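You operate a simulated robot arm through the tools that you are given. There is no shell and no other tool. Be economical: measure what you need, move in short steps, check, and stop when the job is done.

Carry out the task below with a simulated robot arm. There is one attempt and no reset: what you move stays moved.

JOB
Put the red candle on the brown coaster.

Only the result counts: the job must be done as asked and must still hold three seconds after the hand-in. Knocking over, shifting, dropping, spilling or breaking anything else fails it.

ROBOT AND FRAMES
A 7-joint arm with a two-finger parallel gripper, fixed in place. Base frame: the origin is at the foot of the arm, x ahead of it, y to its left, z up; the work surface is at about z = 0. Readings come in m, rad, newtons and seconds.
With the tool pointing down near the work surface it reaches from about 0.24 to 0.62 m from the base axis. Its first joint turns from -1.152 to 1.152 rad. Payload 2.6 kg.
The TCP is the grasp point between the finger pads, 0.03 m short of the fingertips. In the tool frame z runs along the fingers and y along their closing line. Largest opening 0.094 m; finger width 0.028, thickness 0.01; the body of the gripper, 0.05 by 0.096 m, starts 0.055 m behind the TCP.
Orientation is that of the tool frame in the base frame, as a unit quaternion [x, y, z, w]. With the fingers straight down and closing along the base's y, the tool's x points along the base's -x, its y along +y and its z along -z.

CONTROLS
- The arm moves only by the tool apply_moves. Its argument "targets" is one flat list of numbers, 4 for each row, row after row: the shift along the tool's x, y, z in units of 40 mm (1.0 is 40 mm), then the turn about the tool's z in units of 4 degrees (1.0 is 4 degrees). In form: [dx, dy, dz, twist, dx, dy, dz, twist, ...]. A call has 1 to 12 rows; each row shifts and turns the commanded pose from where the row before left it, along the tool's axes as they then stand. "hand" is the finger opening in m, from 0 to 0.094, set as the call begins (left out, the last holds). A call with a number of a shift or a turn outside -1 to 1 is refused whole. Each row takes 0.2 s and may step no farther than 0.05 m and 0.15 rad from the row before; otherwise, or with a gripper value out of range, the whole call is refused. Where a pose cannot be reached the arm comes as near as it can. A force on the tool above 40 N (or 10 N above the force at the start of the call, whichever is more), or a blocked arm, ends the call early, and 0.2 s more pass. The fingers move at their own pace (about 0.072 m/s each) and stop on an object; they squeeze with about 34 N. The grip force told is the motor's: it shows also when the fingers shut on nothing. Time passes only in rows, and 0.2 s behind the last, so rows that do not move let the fingers close. It gives the time, the measured TCP pose, the force on the tool (base axes), the opening and the grip force at its end, in the units of the frame above (readings bear some noise), and new pictures: "views" is both (left out), scene, wrist or none.
- Cameras (640 x 400 px; columns grow to the right, rows downward): "scene" is fixed at [0.026, 0.4217, 0.569]; the picture's right is [-0.79, -0.61, 0.00], its down [-0.39, 0.51, -0.77] and it looks along [0.47, -0.61, -0.64] (base axes); focal length 257 px, centre (320, 200). "wrist" rides on the gripper at [0.076, 0.014, -0.102] in the tool frame; the picture's right is [-0.18, 0.98, 0.00], its down [-0.75, -0.14, -0.64] and it looks along [-0.63, -0.12, 0.77] (tool axes); focal length 243 px, centre (320, 200). There is no depth. A picture from a camera that has moved, and an enlarged one, comes with that camera's place and axes in the base frame and with its lens. The place of the scene camera against the robot may be out by one fixed shift of up to 0.025 m in any direction.
- zoom(camera, box): a new picture of the part [left, top, right, bottom] of that camera's present view, enlarged. The clock stands still meanwhile.
- close_job(): hands the job in; it is judged then, once.

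Work in short steps. Places have to be worked out from the pictures, the camera data and where the tool is seen: move nearer, look again, correct. Check each grasp and each placing, and mend what went wrong. You have 90 turns and 170 pictures in all, those below and enlarged ones among them. Open the gripper and draw the arm clear of the work before you hand the job in, unless the task says otherwise; then end with one line.

The tools are called after "Call:" by a JSON object that holds its "api" and its "payload". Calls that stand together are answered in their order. apply_moves: Moves the arm, as the interface text tells. Its arguments: {"type":"object","properties":{"targets":{"type":"array","items":{"type":"number"}},"hand":{"type":"number"},"views":{"type":"string","enum":["both","scene","wrist","none"]}},"required":["targets"]} The other tools are called the same way: zoom (camera, box) takes an enlarged picture of a part of a camera's view; close_job () hands the job in.

At the start:

```text
clock: 0.0
position: [0.3527, 0.0771, 0.3787]
orientation: [0.001, 1.0, 0.0, -0.001]
contact_force: [0.3, -0.6, 0.2]
finger_gap: 0.0942
gripper_force: 0.0
```

scene: 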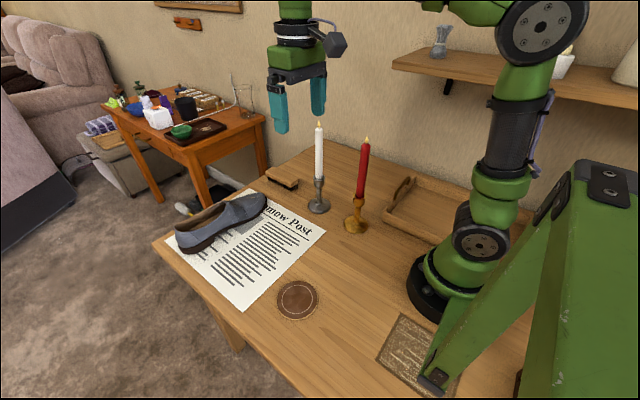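
wrist: 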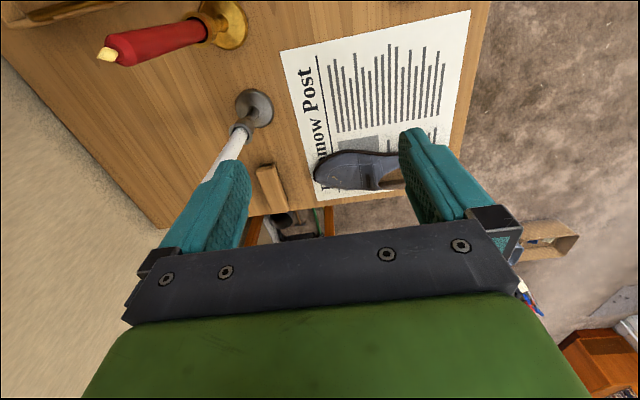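

The red candle in its brass holder looks to be near (0.285, -0.06) with its top at about z 0.285. The coaster is near (0.265, 0.23). I'll move over toward the candle at the present safe height and look again.

Call:
{"api": "apply_moves", "payload": {"targets": [0.55, -0.8, 0, 0, 0.55, -0.8, 0, 0, 0.55, -0.8, 0, 0, 0, 0, 0, 0]}}

Call:
{"api": "zoom", "payload": {"camera": "scene", "box": [240, 100, 440, 330]}}

```text
clock: 1.0
position: [0.2869, -0.0195, 0.3787]
orientation: [0.0, 1.0, 0.0, 0.0]
contact_force: [0.2, 0.9, -0.2]
finger_gap: 0.0938
gripper_force: 0.2
camera wrist: at [0.2108, -0.0063, 0.4807], right [0.18, 0.98, 0.0], down [0.75, -0.14, 0.64], along [0.63, -0.12, -0.77], focal length 243 px, centre (320, 200)
```

scene: 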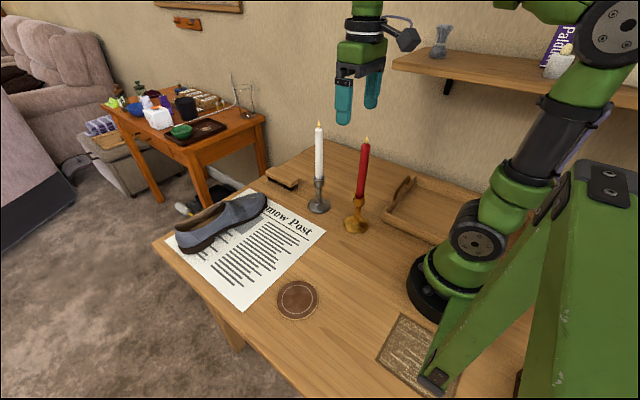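
wrist: 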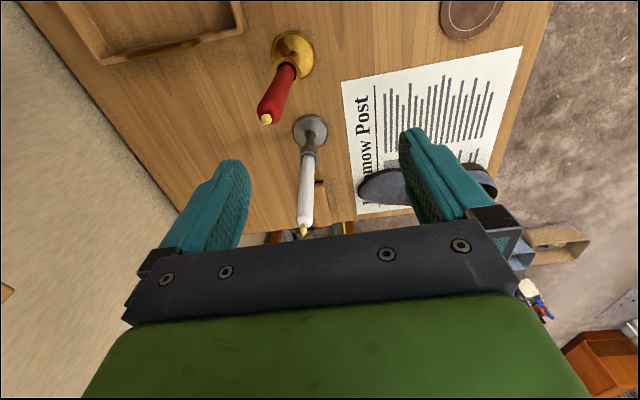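

```text
1.74 times, centred on (340, 215) of scene
camera zoom: at [0.026, 0.4217, 0.569], right [-0.79, -0.61, 0.0], down [-0.39, 0.51, -0.77], along [0.47, -0.61, -0.64], focal length 448 px, centre (285, 174)
```

zoom: 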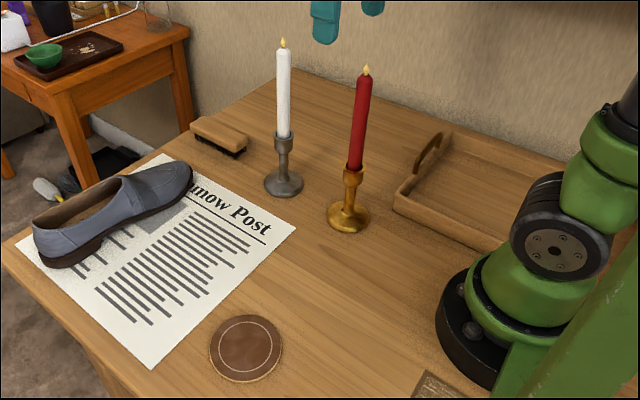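

From the wrist view the candle's axis is near (0.282, -0.068) with the flame tip at about z 0.274. I'll centre over it, come down partway and check.

Call:
{"api": "apply_moves", "payload": {"targets": [0.06, -0.6, 0, 0, 0.06, -0.61, 0, 0, 0, 0, 0.8, 0, 0, 0, 0.8, 0, 0, 0, 0, 0]}}

```text
clock: 2.2
position: [0.2817, -0.0671, 0.3141]
orientation: [0.0, 1.0, 0.0, 0.0]
contact_force: [0.0, -0.3, 0.6]
finger_gap: 0.0939
gripper_force: 0.1
camera wrist: at [0.2073, -0.0537, 0.4159], right [0.18, 0.98, 0.0], down [0.75, -0.14, 0.64], along [0.63, -0.12, -0.77], focal length 243 px, centre (320, 200)
```

scene: 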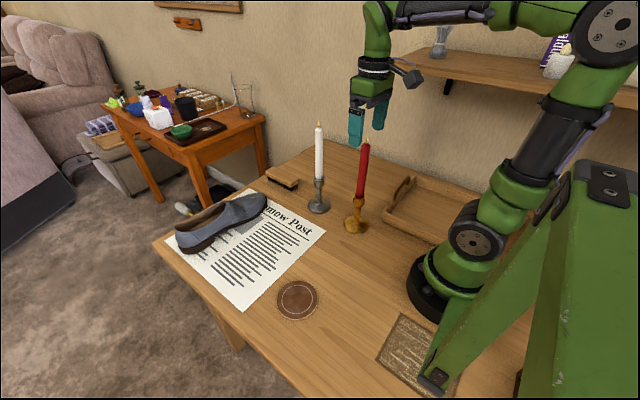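
wrist: 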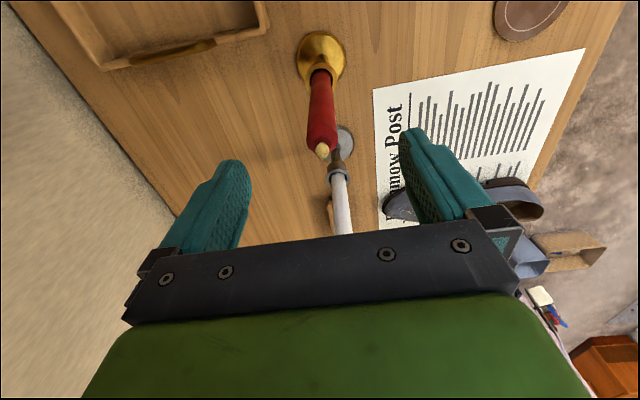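

Candle is centred between the fingers (wax top about z 0.26, flame tip about 0.28). I'll descend to TCP z ≈ 0.238, which keeps the palm above the flame, and check before closing.

Call:
{"api": "apply_moves", "payload": {"targets": [0, 0, 0.65, 0, 0, 0, 0.65, 0, 0, 0, 0.6, 0, 0, 0, 0, 0]}}

Call:
{"api": "zoom", "payload": {"camera": "scene", "box": [290, 60, 450, 240]}}

```text
clock: 3.2
position: [0.2823, -0.0662, 0.2383]
orientation: [0.0, 1.0, 0.0, 0.0]
contact_force: [0.1, 0.9, -0.4]
finger_gap: 0.0943
gripper_force: 0.1
camera wrist: at [0.2072, -0.0533, 0.34], right [0.18, 0.98, 0.0], down [0.75, -0.14, 0.64], along [0.63, -0.12, -0.77], focal length 243 px, centre (320, 200)
```

scene: 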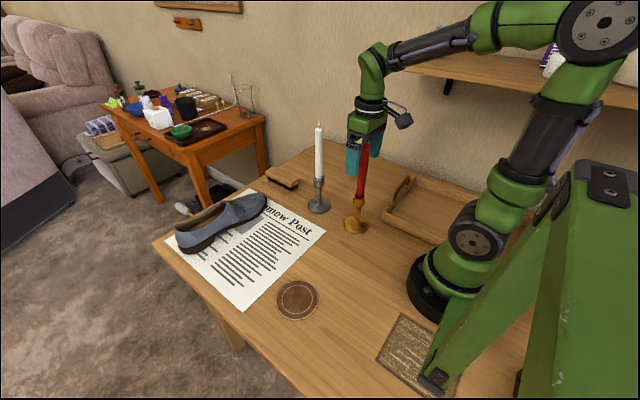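
wrist: 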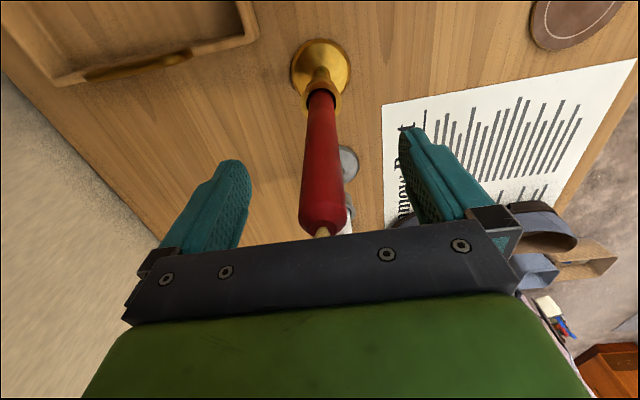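

```text
2.22 times, centred on (370, 150) of scene
camera zoom: at [0.026, 0.4217, 0.569], right [-0.79, -0.61, 0.0], down [-0.39, 0.51, -0.77], along [0.47, -0.61, -0.64], focal length 572 px, centre (209, 311)
```

zoom: 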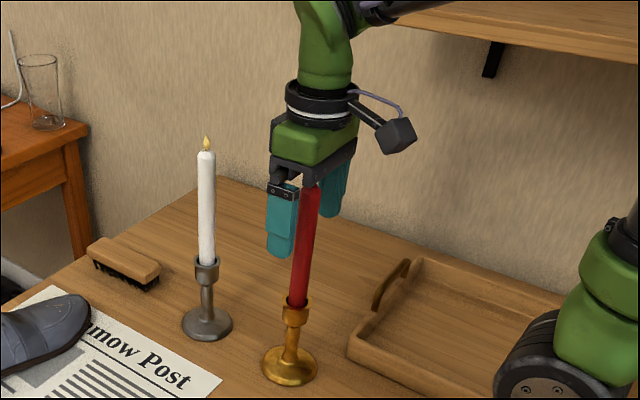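

The candle stands between the fingers, wax top at about 0.265 and clear of the palm. I'll close on it.

Call:
{"api": "apply_moves", "payload": {"targets": [0, 0, 0, 0, 0, 0, 0, 0, 0, 0, 0, 0, 0, 0, 0, 0, 0, 0, 0, 0], "hand": 0}}

```text
clock: 4.4
position: [0.2823, -0.067, 0.2389]
orientation: [0.0, 1.0, 0.0, 0.0]
contact_force: [0.4, 0.7, 0.5]
finger_gap: 0.0205
gripper_force: 33.7
camera wrist: at [0.2072, -0.0533, 0.3404], right [0.18, 0.98, 0.0], down [0.75, -0.14, 0.64], along [0.63, -0.12, -0.77], focal length 243 px, centre (320, 200)
```

scene: 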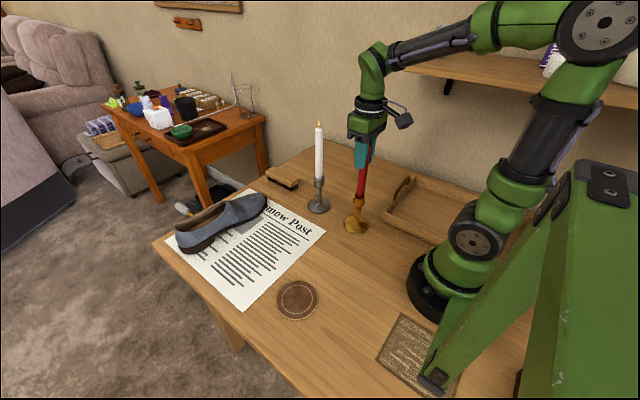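
wrist: 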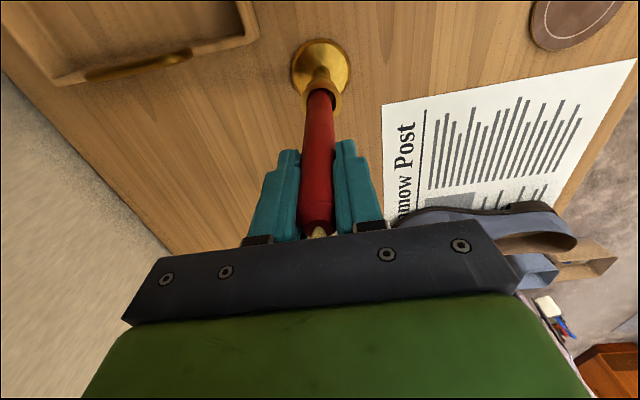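

The fingers hold the wax at a 20.5 mm opening. I'll lift gently by 30 mm and see whether the holder comes along.

Call:
{"api": "apply_moves", "payload": {"targets": [0, 0, -0.25, 0, 0, 0, -0.25, 0, 0, 0, -0.25, 0, 0, 0, 0, 0]}}

Call:
{"api": "zoom", "payload": {"camera": "scene", "box": [290, 100, 450, 280]}}

```text
clock: 5.4
position: [0.2825, -0.0673, 0.2675]
orientation: [-0.001, 1.0, -0.001, 0.001]
contact_force: [-0.2, 0.2, 0.3]
finger_gap: 0.0209
gripper_force: 34.0
camera wrist: at [0.207, -0.0538, 0.3703], right [0.18, 0.98, 0.0], down [0.75, -0.14, 0.64], along [0.63, -0.12, -0.77], focal length 243 px, centre (320, 200)
```

scene: 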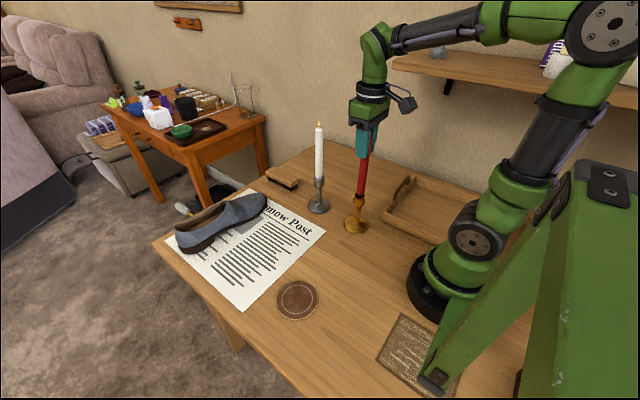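
wrist: 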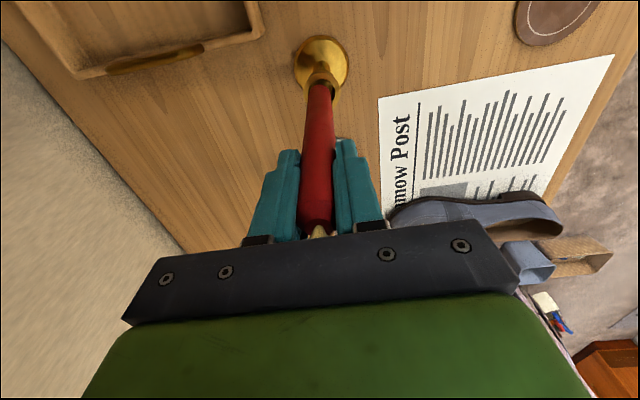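

```text
2.22 times, centred on (370, 190) of scene
camera zoom: at [0.026, 0.4217, 0.569], right [-0.79, -0.61, 0.0], down [-0.39, 0.51, -0.77], along [0.47, -0.61, -0.64], focal length 572 px, centre (209, 222)
```

zoom: 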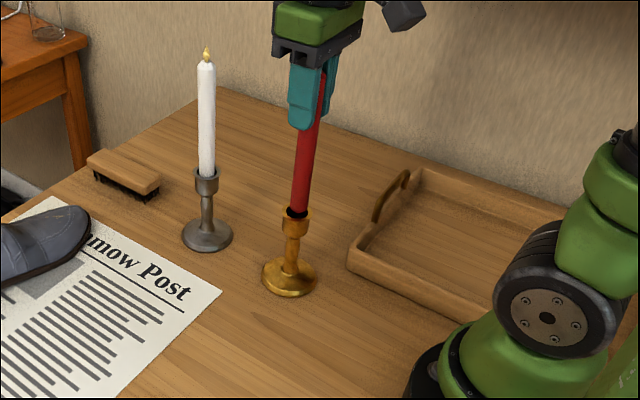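

The holder seems to stay on the table while the wax rises. I'll look closely at the socket to see how they are joined.

Call:
{"api": "zoom", "payload": {"camera": "wrist", "box": [260, 20, 380, 140]}}

Call:
{"api": "zoom", "payload": {"camera": "scene", "box": [330, 170, 390, 240]}}

```text
3.33 times, centred on (320, 80) of wrist
camera zoom: at [0.207, -0.0538, 0.3703], right [0.18, 0.98, 0.0], down [0.75, -0.14, 0.64], along [0.63, -0.12, -0.77], focal length 809 px, centre (320, 600)
```

zoom: 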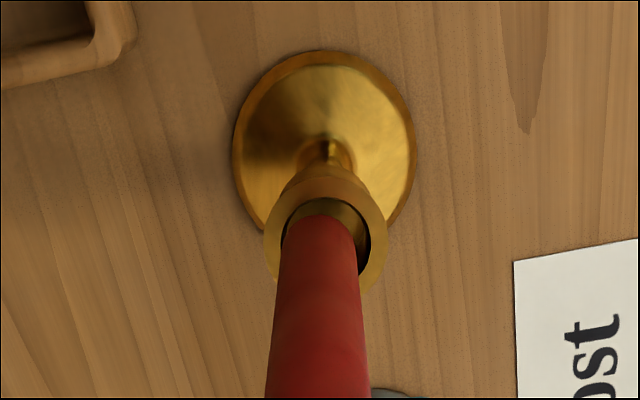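

```text
5.71 times, centred on (360, 205) of scene
camera zoom: at [0.026, 0.4217, 0.569], right [-0.79, -0.61, 0.0], down [-0.39, 0.51, -0.77], along [0.47, -0.61, -0.64], focal length 1471 px, centre (91, 171)
```

zoom: 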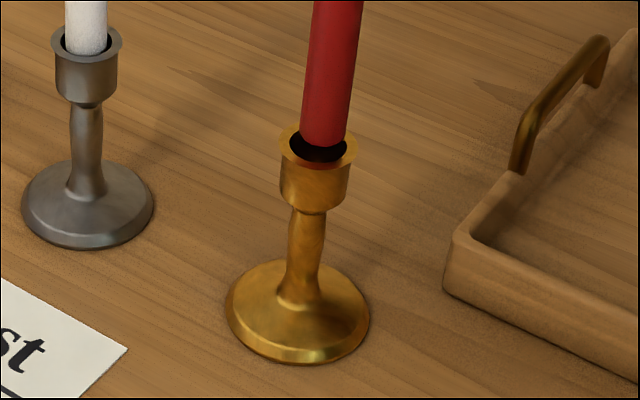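

The wax candle is loose in the brass holder and comes cleanly out, so the red candle itself is what I carry; the holder stays untouched. I'll lift higher first, straight up, then move toward the coaster.

Call:
{"api": "apply_moves", "payload": {"targets": [0, 0, -0.4, 0, 0, 0, -0.5, 0, 0, 0, -0.3, 0, 0.05, 0.4, 0, 0, 0.05, 0.7, 0, 0, 0.05, 0.7, 0, 0, 0.05, 0.7, 0, 0, 0.05, 0.7, 0, 0, 0.05, 0.7, 0, 0, 0.05, 0.7, 0, 0, 0.05, 0.4, 0, 0, 0, 0, 0, 0]}}

```text
clock: 8.0
position: [0.2666, 0.1324, 0.3167]
orientation: [0.0, 1.0, 0.001, 0.0]
contact_force: [0.2, 0.3, -1.3]
finger_gap: 0.0205
gripper_force: 34.1
camera wrist: at [0.1909, 0.1461, 0.418], right [0.18, 0.98, 0.0], down [0.75, -0.14, 0.64], along [0.63, -0.12, -0.77], focal length 243 px, centre (320, 200)
```

scene: 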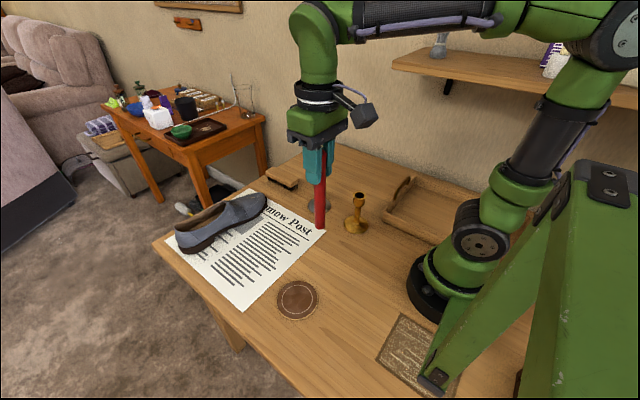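
wrist: 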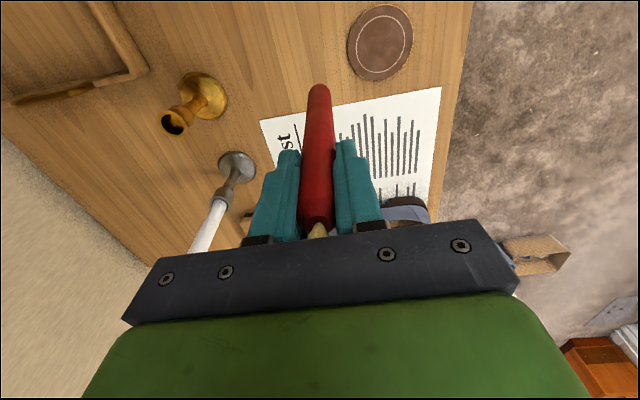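

The coaster centre works out at about (0.255, 0.222), and the candle hangs straight. I'll move over it, come partly down and look again.

Call:
{"api": "apply_moves", "payload": {"targets": [0.09, 0.5, 0, 0, 0.1, 0.64, 0, 0, 0.1, 0.6, 0, 0, 0, 0.5, 0, 0, 0, 0, 0.6, 0, 0, 0, 0.7, 0, 0, 0, 0.7, 0, 0, 0, 0.5, 0, 0, 0, 0, 0]}}

Call:
{"api": "zoom", "payload": {"camera": "scene", "box": [240, 200, 380, 340]}}

Call:
{"api": "zoom", "payload": {"camera": "wrist", "box": [220, 0, 420, 200]}}

```text
clock: 10.0
position: [0.2553, 0.2219, 0.2176]
orientation: [0.0, 1.0, 0.0, 0.0]
contact_force: [0.1, 0.3, -0.6]
finger_gap: 0.0207
gripper_force: 34.1
camera wrist: at [0.1796, 0.2359, 0.3184], right [0.18, 0.98, 0.0], down [0.75, -0.14, 0.64], along [0.63, -0.12, -0.77], focal length 243 px, centre (320, 200)
```

scene: 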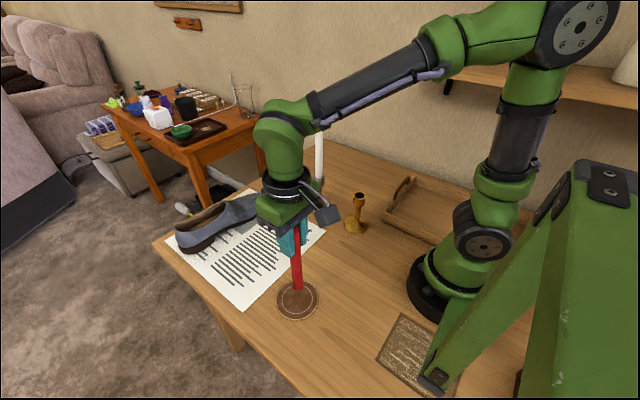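
wrist: 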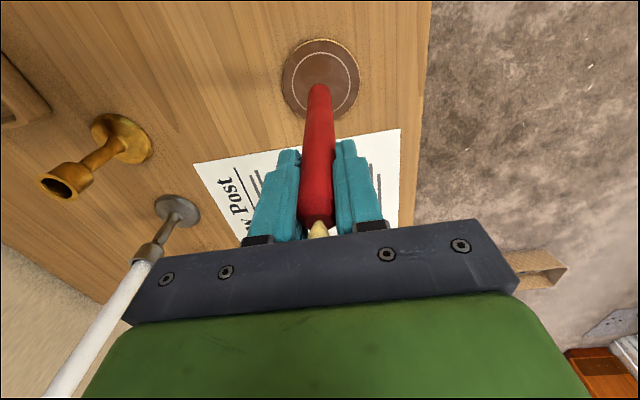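

```text
2.86 times, centred on (310, 270) of scene
camera zoom: at [0.026, 0.4217, 0.569], right [-0.79, -0.61, 0.0], down [-0.39, 0.51, -0.77], along [0.47, -0.61, -0.64], focal length 736 px, centre (349, 0)
```

zoom: 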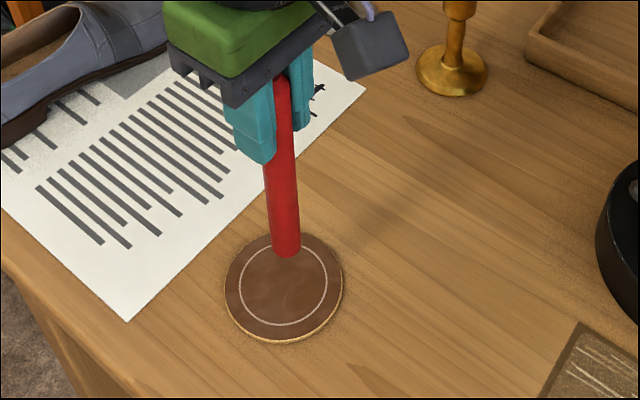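

```text
2.00 times, centred on (320, 100) of wrist
camera zoom: at [0.1796, 0.2359, 0.3184], right [0.18, 0.98, 0.0], down [0.75, -0.14, 0.64], along [0.63, -0.12, -0.77], focal length 485 px, centre (320, 400)
```

zoom: 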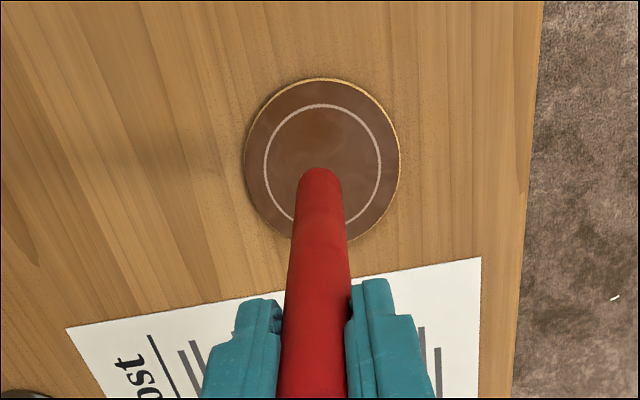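

Coaster centre comes out at (0.254, 0.2215), right under the candle. I'll descend most of the way and check the remaining gap.

Call:
{"api": "apply_moves", "payload": {"targets": [0.03, 0, 0.45, 0, 0, 0, 0.45, 0, 0, 0, 0.4, 0, 0, 0, 0, 0], "views": "scene"}}

Call:
{"api": "zoom", "payload": {"camera": "scene", "box": [250, 230, 350, 330]}}

Call:
{"api": "zoom", "payload": {"camera": "wrist", "box": [240, 20, 400, 180]}}

```text
clock: 11.0
position: [0.2539, 0.2213, 0.1653]
orientation: [0.0, 1.0, 0.0, 0.0]
contact_force: [0.2, -1.1, -0.5]
finger_gap: 0.0205
gripper_force: 34.1
```

scene: 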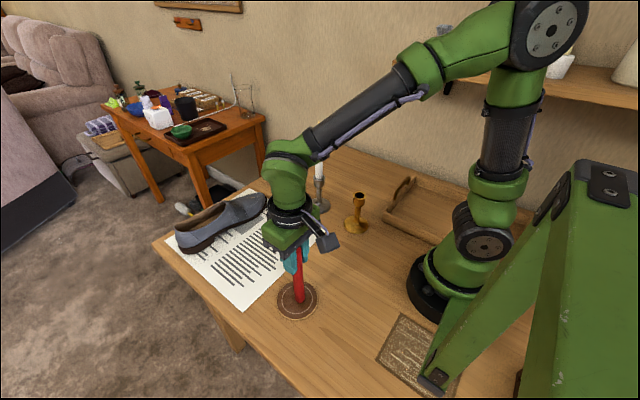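

```text
4.00 times, centred on (300, 280) of scene
camera zoom: at [0.026, 0.4217, 0.569], right [-0.79, -0.61, 0.0], down [-0.39, 0.51, -0.77], along [0.47, -0.61, -0.64], focal length 1030 px, centre (400, -120)
```

zoom: 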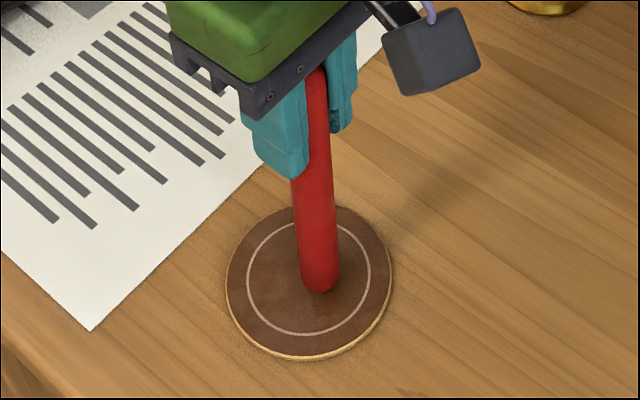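

```text
2.50 times, centred on (320, 100) of wrist
camera zoom: at [0.1785, 0.2352, 0.2666], right [0.18, 0.98, 0.0], down [0.75, -0.14, 0.64], along [0.63, -0.12, -0.77], focal length 606 px, centre (320, 450)
```

zoom: 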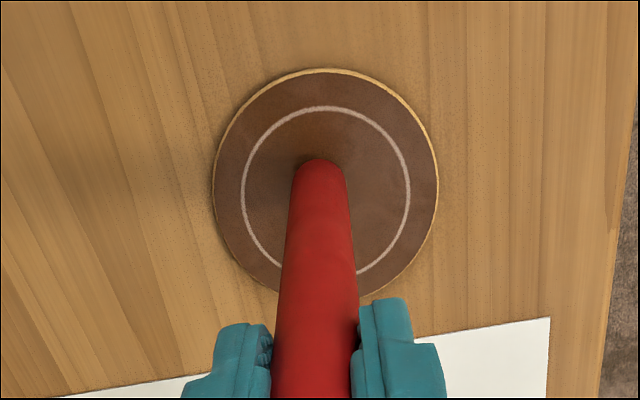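

The candle is centred with roughly 10–15 mm left. I'll go down in small steps and watch the force.

Call:
{"api": "apply_moves", "payload": {"targets": [0, 0, 0.1, 0, 0, 0, 0.1, 0, 0, 0, 0, 0], "views": "none"}}

Call:
{"api": "zoom", "payload": {"camera": "scene", "box": [270, 260, 330, 320]}}

```text
clock: 11.8
position: [0.2535, 0.2234, 0.1572]
orientation: [0.0, 1.0, 0.001, 0.0]
contact_force: [-3.0, -2.3, 14.3]
finger_gap: 0.0206
gripper_force: 33.7
```

```text
6.67 times, centred on (300, 290) of scene
camera zoom: at [0.0259, 0.4217, 0.569], right [-0.79, -0.61, 0.0], down [-0.39, 0.51, -0.77], along [0.47, -0.61, -0.64], focal length 1716 px, centre (453, -400)
```

zoom: 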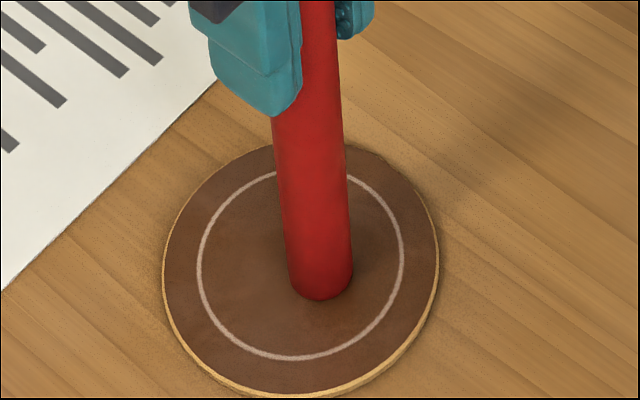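

Contact: 14 N upward, so the candle stands on the coaster. I'll ease off a little so that the release won't jolt it.

Call:
{"api": "apply_moves", "payload": {"targets": [0, 0, -0.03, 0, 0, 0, 0, 0], "views": "none"}}

```text
clock: 12.4
position: [0.253, 0.2224, 0.1569]
orientation: [0.0, 1.0, -0.001, -0.001]
contact_force: [0.1, 1.3, -0.4]
finger_gap: 0.0207
gripper_force: 34.2
```

The force is now near zero, so I'll lower by half a millimetre for a light touch.

Call:
{"api": "apply_moves", "payload": {"targets": [0, 0, 0.015, 0, 0, 0, 0, 0]}}

Call:
{"api": "zoom", "payload": {"camera": "scene", "box": [250, 220, 350, 320]}}

```text
clock: 13.0
position: [0.2532, 0.2206, 0.1576]
orientation: [0.001, 1.0, 0.0, 0.001]
contact_force: [0.2, 0.3, -0.2]
finger_gap: 0.0208
gripper_force: 33.8
camera wrist: at [0.1779, 0.2353, 0.2589], right [0.18, 0.98, 0.0], down [0.75, -0.14, 0.64], along [0.63, -0.12, -0.77], focal length 243 px, centre (320, 200)
```

scene: 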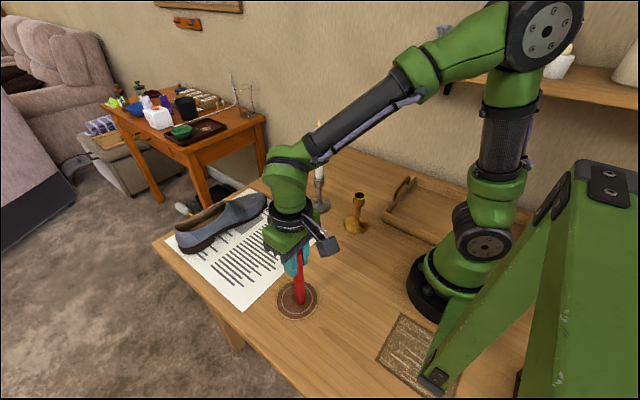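
wrist: 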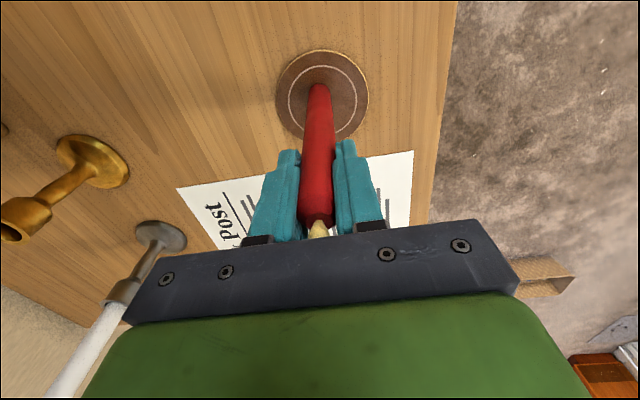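

```text
4.00 times, centred on (300, 270) of scene
camera zoom: at [0.026, 0.4217, 0.569], right [-0.79, -0.61, 0.0], down [-0.39, 0.51, -0.77], along [0.47, -0.61, -0.64], focal length 1030 px, centre (400, -80)
```

zoom: 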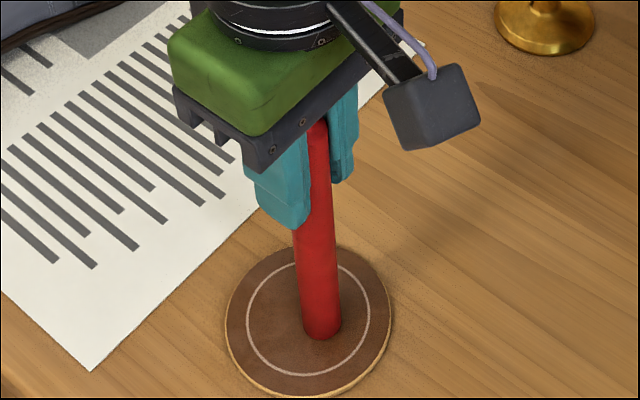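

It looks upright and centred, but there's no touch force yet. I'll lower another 0.4 mm.

Call:
{"api": "apply_moves", "payload": {"targets": [0, 0, 0.01, 0, 0, 0, 0, 0], "views": "none"}}

```text
clock: 13.6
position: [0.2532, 0.2212, 0.1572]
orientation: [0.0, 1.0, 0.0, 0.0]
contact_force: [-0.4, -0.4, 2.2]
finger_gap: 0.0208
gripper_force: 34.1
```

There's a light 2 N touch, so the candle is seated. I'll open the fingers slightly and check that it stands by itself.

Call:
{"api": "apply_moves", "payload": {"targets": [0, 0, 0, 0, 0, 0, 0, 0, 0, 0, 0, 0], "hand": 0.035}}

Call:
{"api": "zoom", "payload": {"camera": "scene", "box": [250, 220, 350, 320]}}

```text
clock: 14.4
position: [0.2536, 0.2227, 0.1559]
orientation: [0.0, 1.0, -0.001, 0.0]
contact_force: [0.3, 0.4, -0.8]
finger_gap: 0.0349
gripper_force: 0.1
camera wrist: at [0.1781, 0.2354, 0.2584], right [0.18, 0.98, 0.0], down [0.75, -0.14, 0.64], along [0.63, -0.12, -0.77], focal length 243 px, centre (320, 200)
```

scene: 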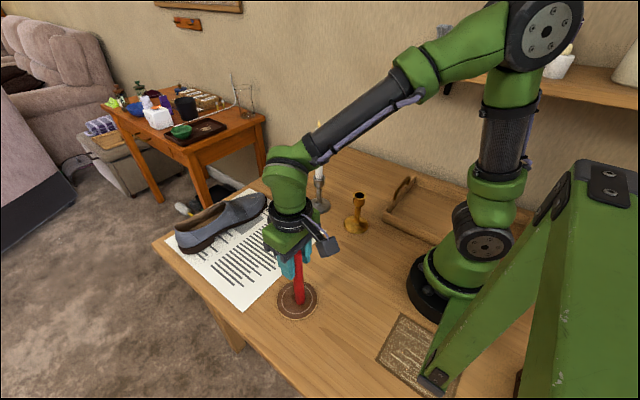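
wrist: 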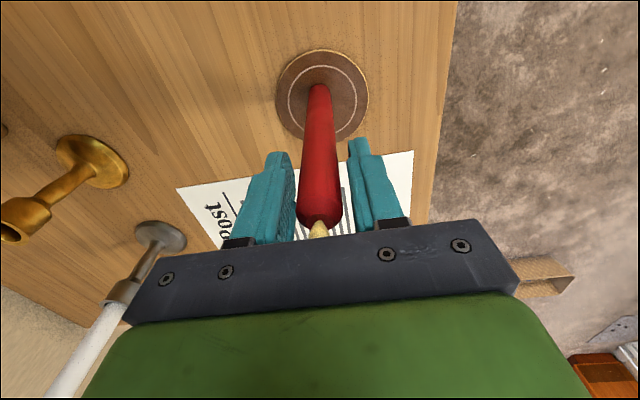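

```text
4.00 times, centred on (300, 270) of scene
camera zoom: at [0.026, 0.4217, 0.569], right [-0.79, -0.61, 0.0], down [-0.39, 0.51, -0.77], along [0.47, -0.61, -0.64], focal length 1030 px, centre (400, -80)
```

zoom: 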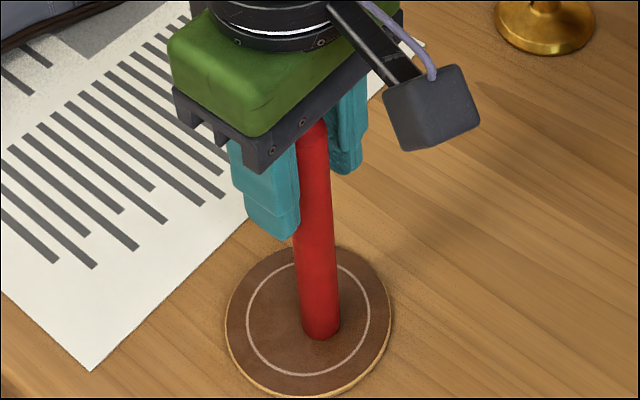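

It stands freely. I'll open fully and wait a moment, then rise straight up clear of the flame.

Call:
{"api": "apply_moves", "payload": {"targets": [0, 0, 0, 0, 0, 0, 0, 0, 0, 0, 0, 0, 0, 0, -0.3, 0, 0, 0, -0.5, 0, 0, 0, -0.7, 0, 0, 0, -0.7, 0, 0, 0, -0.7, 0, 0, 0, -0.7, 0, 0, 0, 0, 0], "hand": 0.09}}

```text
clock: 16.6
position: [0.2536, 0.2216, 0.3005]
orientation: [0.0, 1.0, 0.0, 0.0]
contact_force: [0.3, -0.4, 0.1]
finger_gap: 0.0899
gripper_force: 0.0
camera wrist: at [0.1786, 0.2352, 0.4022], right [0.18, 0.98, 0.0], down [0.75, -0.14, 0.64], along [0.63, -0.12, -0.77], focal length 243 px, centre (320, 200)
```

scene: 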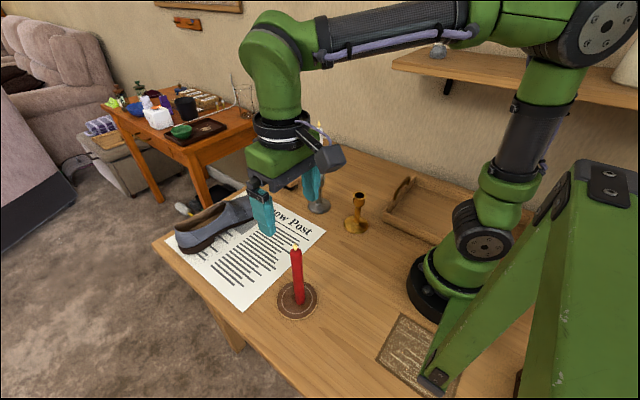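
wrist: 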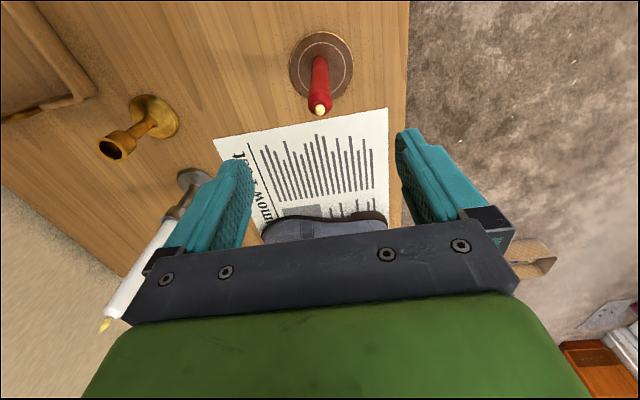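

The candle stands upright on the coaster. I'll draw the arm up and aside, then check that everything is still in place.

Call:
{"api": "apply_moves", "payload": {"targets": [0, 0, -0.7, 0, 0, 0, -0.7, 0, 0, 0, -0.6, 0, -0.5, -0.7, 0, 0, -0.5, -0.7, 0, 0, -0.5, -0.7, 0, 0, -0.5, -0.7, 0, 0, 0, 0, 0, 0, 0, 0, 0, 0]}}

Call:
{"api": "zoom", "payload": {"camera": "scene", "box": [150, 110, 450, 330]}}

```text
clock: 18.6
position: [0.3337, 0.1107, 0.3808]
orientation: [0.001, 1.0, 0.0, 0.001]
contact_force: [0.8, -0.6, -1.1]
finger_gap: 0.0899
gripper_force: 0.1
camera wrist: at [0.2583, 0.1235, 0.4824], right [0.18, 0.98, 0.0], down [0.75, -0.14, 0.64], along [0.63, -0.12, -0.77], focal length 243 px, centre (320, 200)
```

scene: 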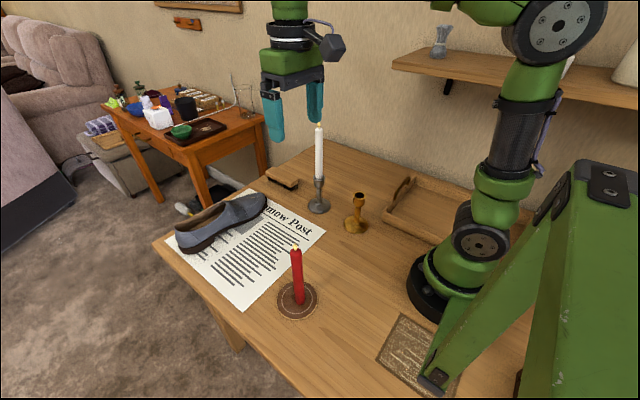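
wrist: 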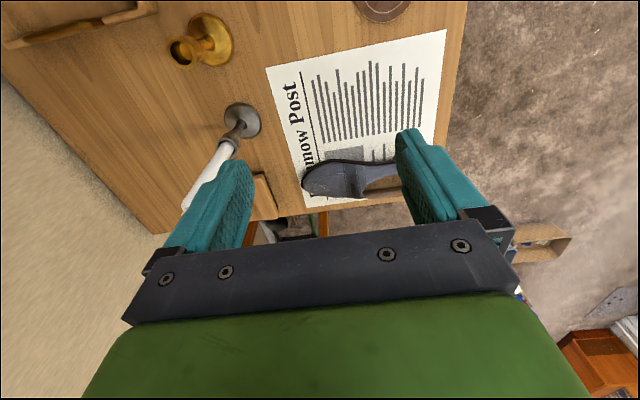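

```text
1.82 times, centred on (300, 220) of scene
camera zoom: at [0.026, 0.4217, 0.569], right [-0.79, -0.61, 0.0], down [-0.39, 0.51, -0.77], along [0.47, -0.61, -0.64], focal length 468 px, centre (356, 164)
```

zoom: 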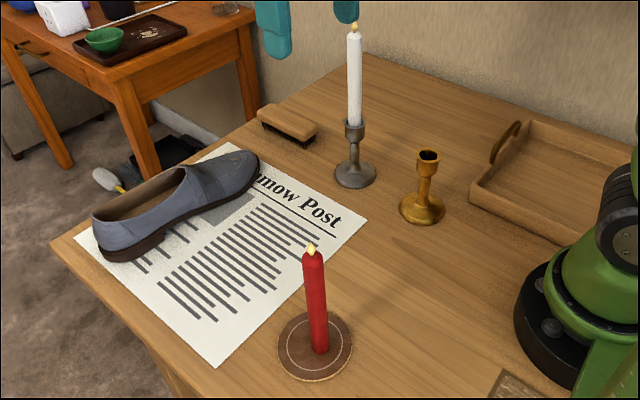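

The red candle stands on the brown coaster, everything else looks unmoved, and the arm is clear with the gripper open. I'm handing the job in.

Call:
{"api": "close_job", "payload": {}}

```text
The job is handed in.
```

The red candle is standing upright on the brown coaster; it lifted out of its brass holder, which I left in place, reading the job as the candle alone.
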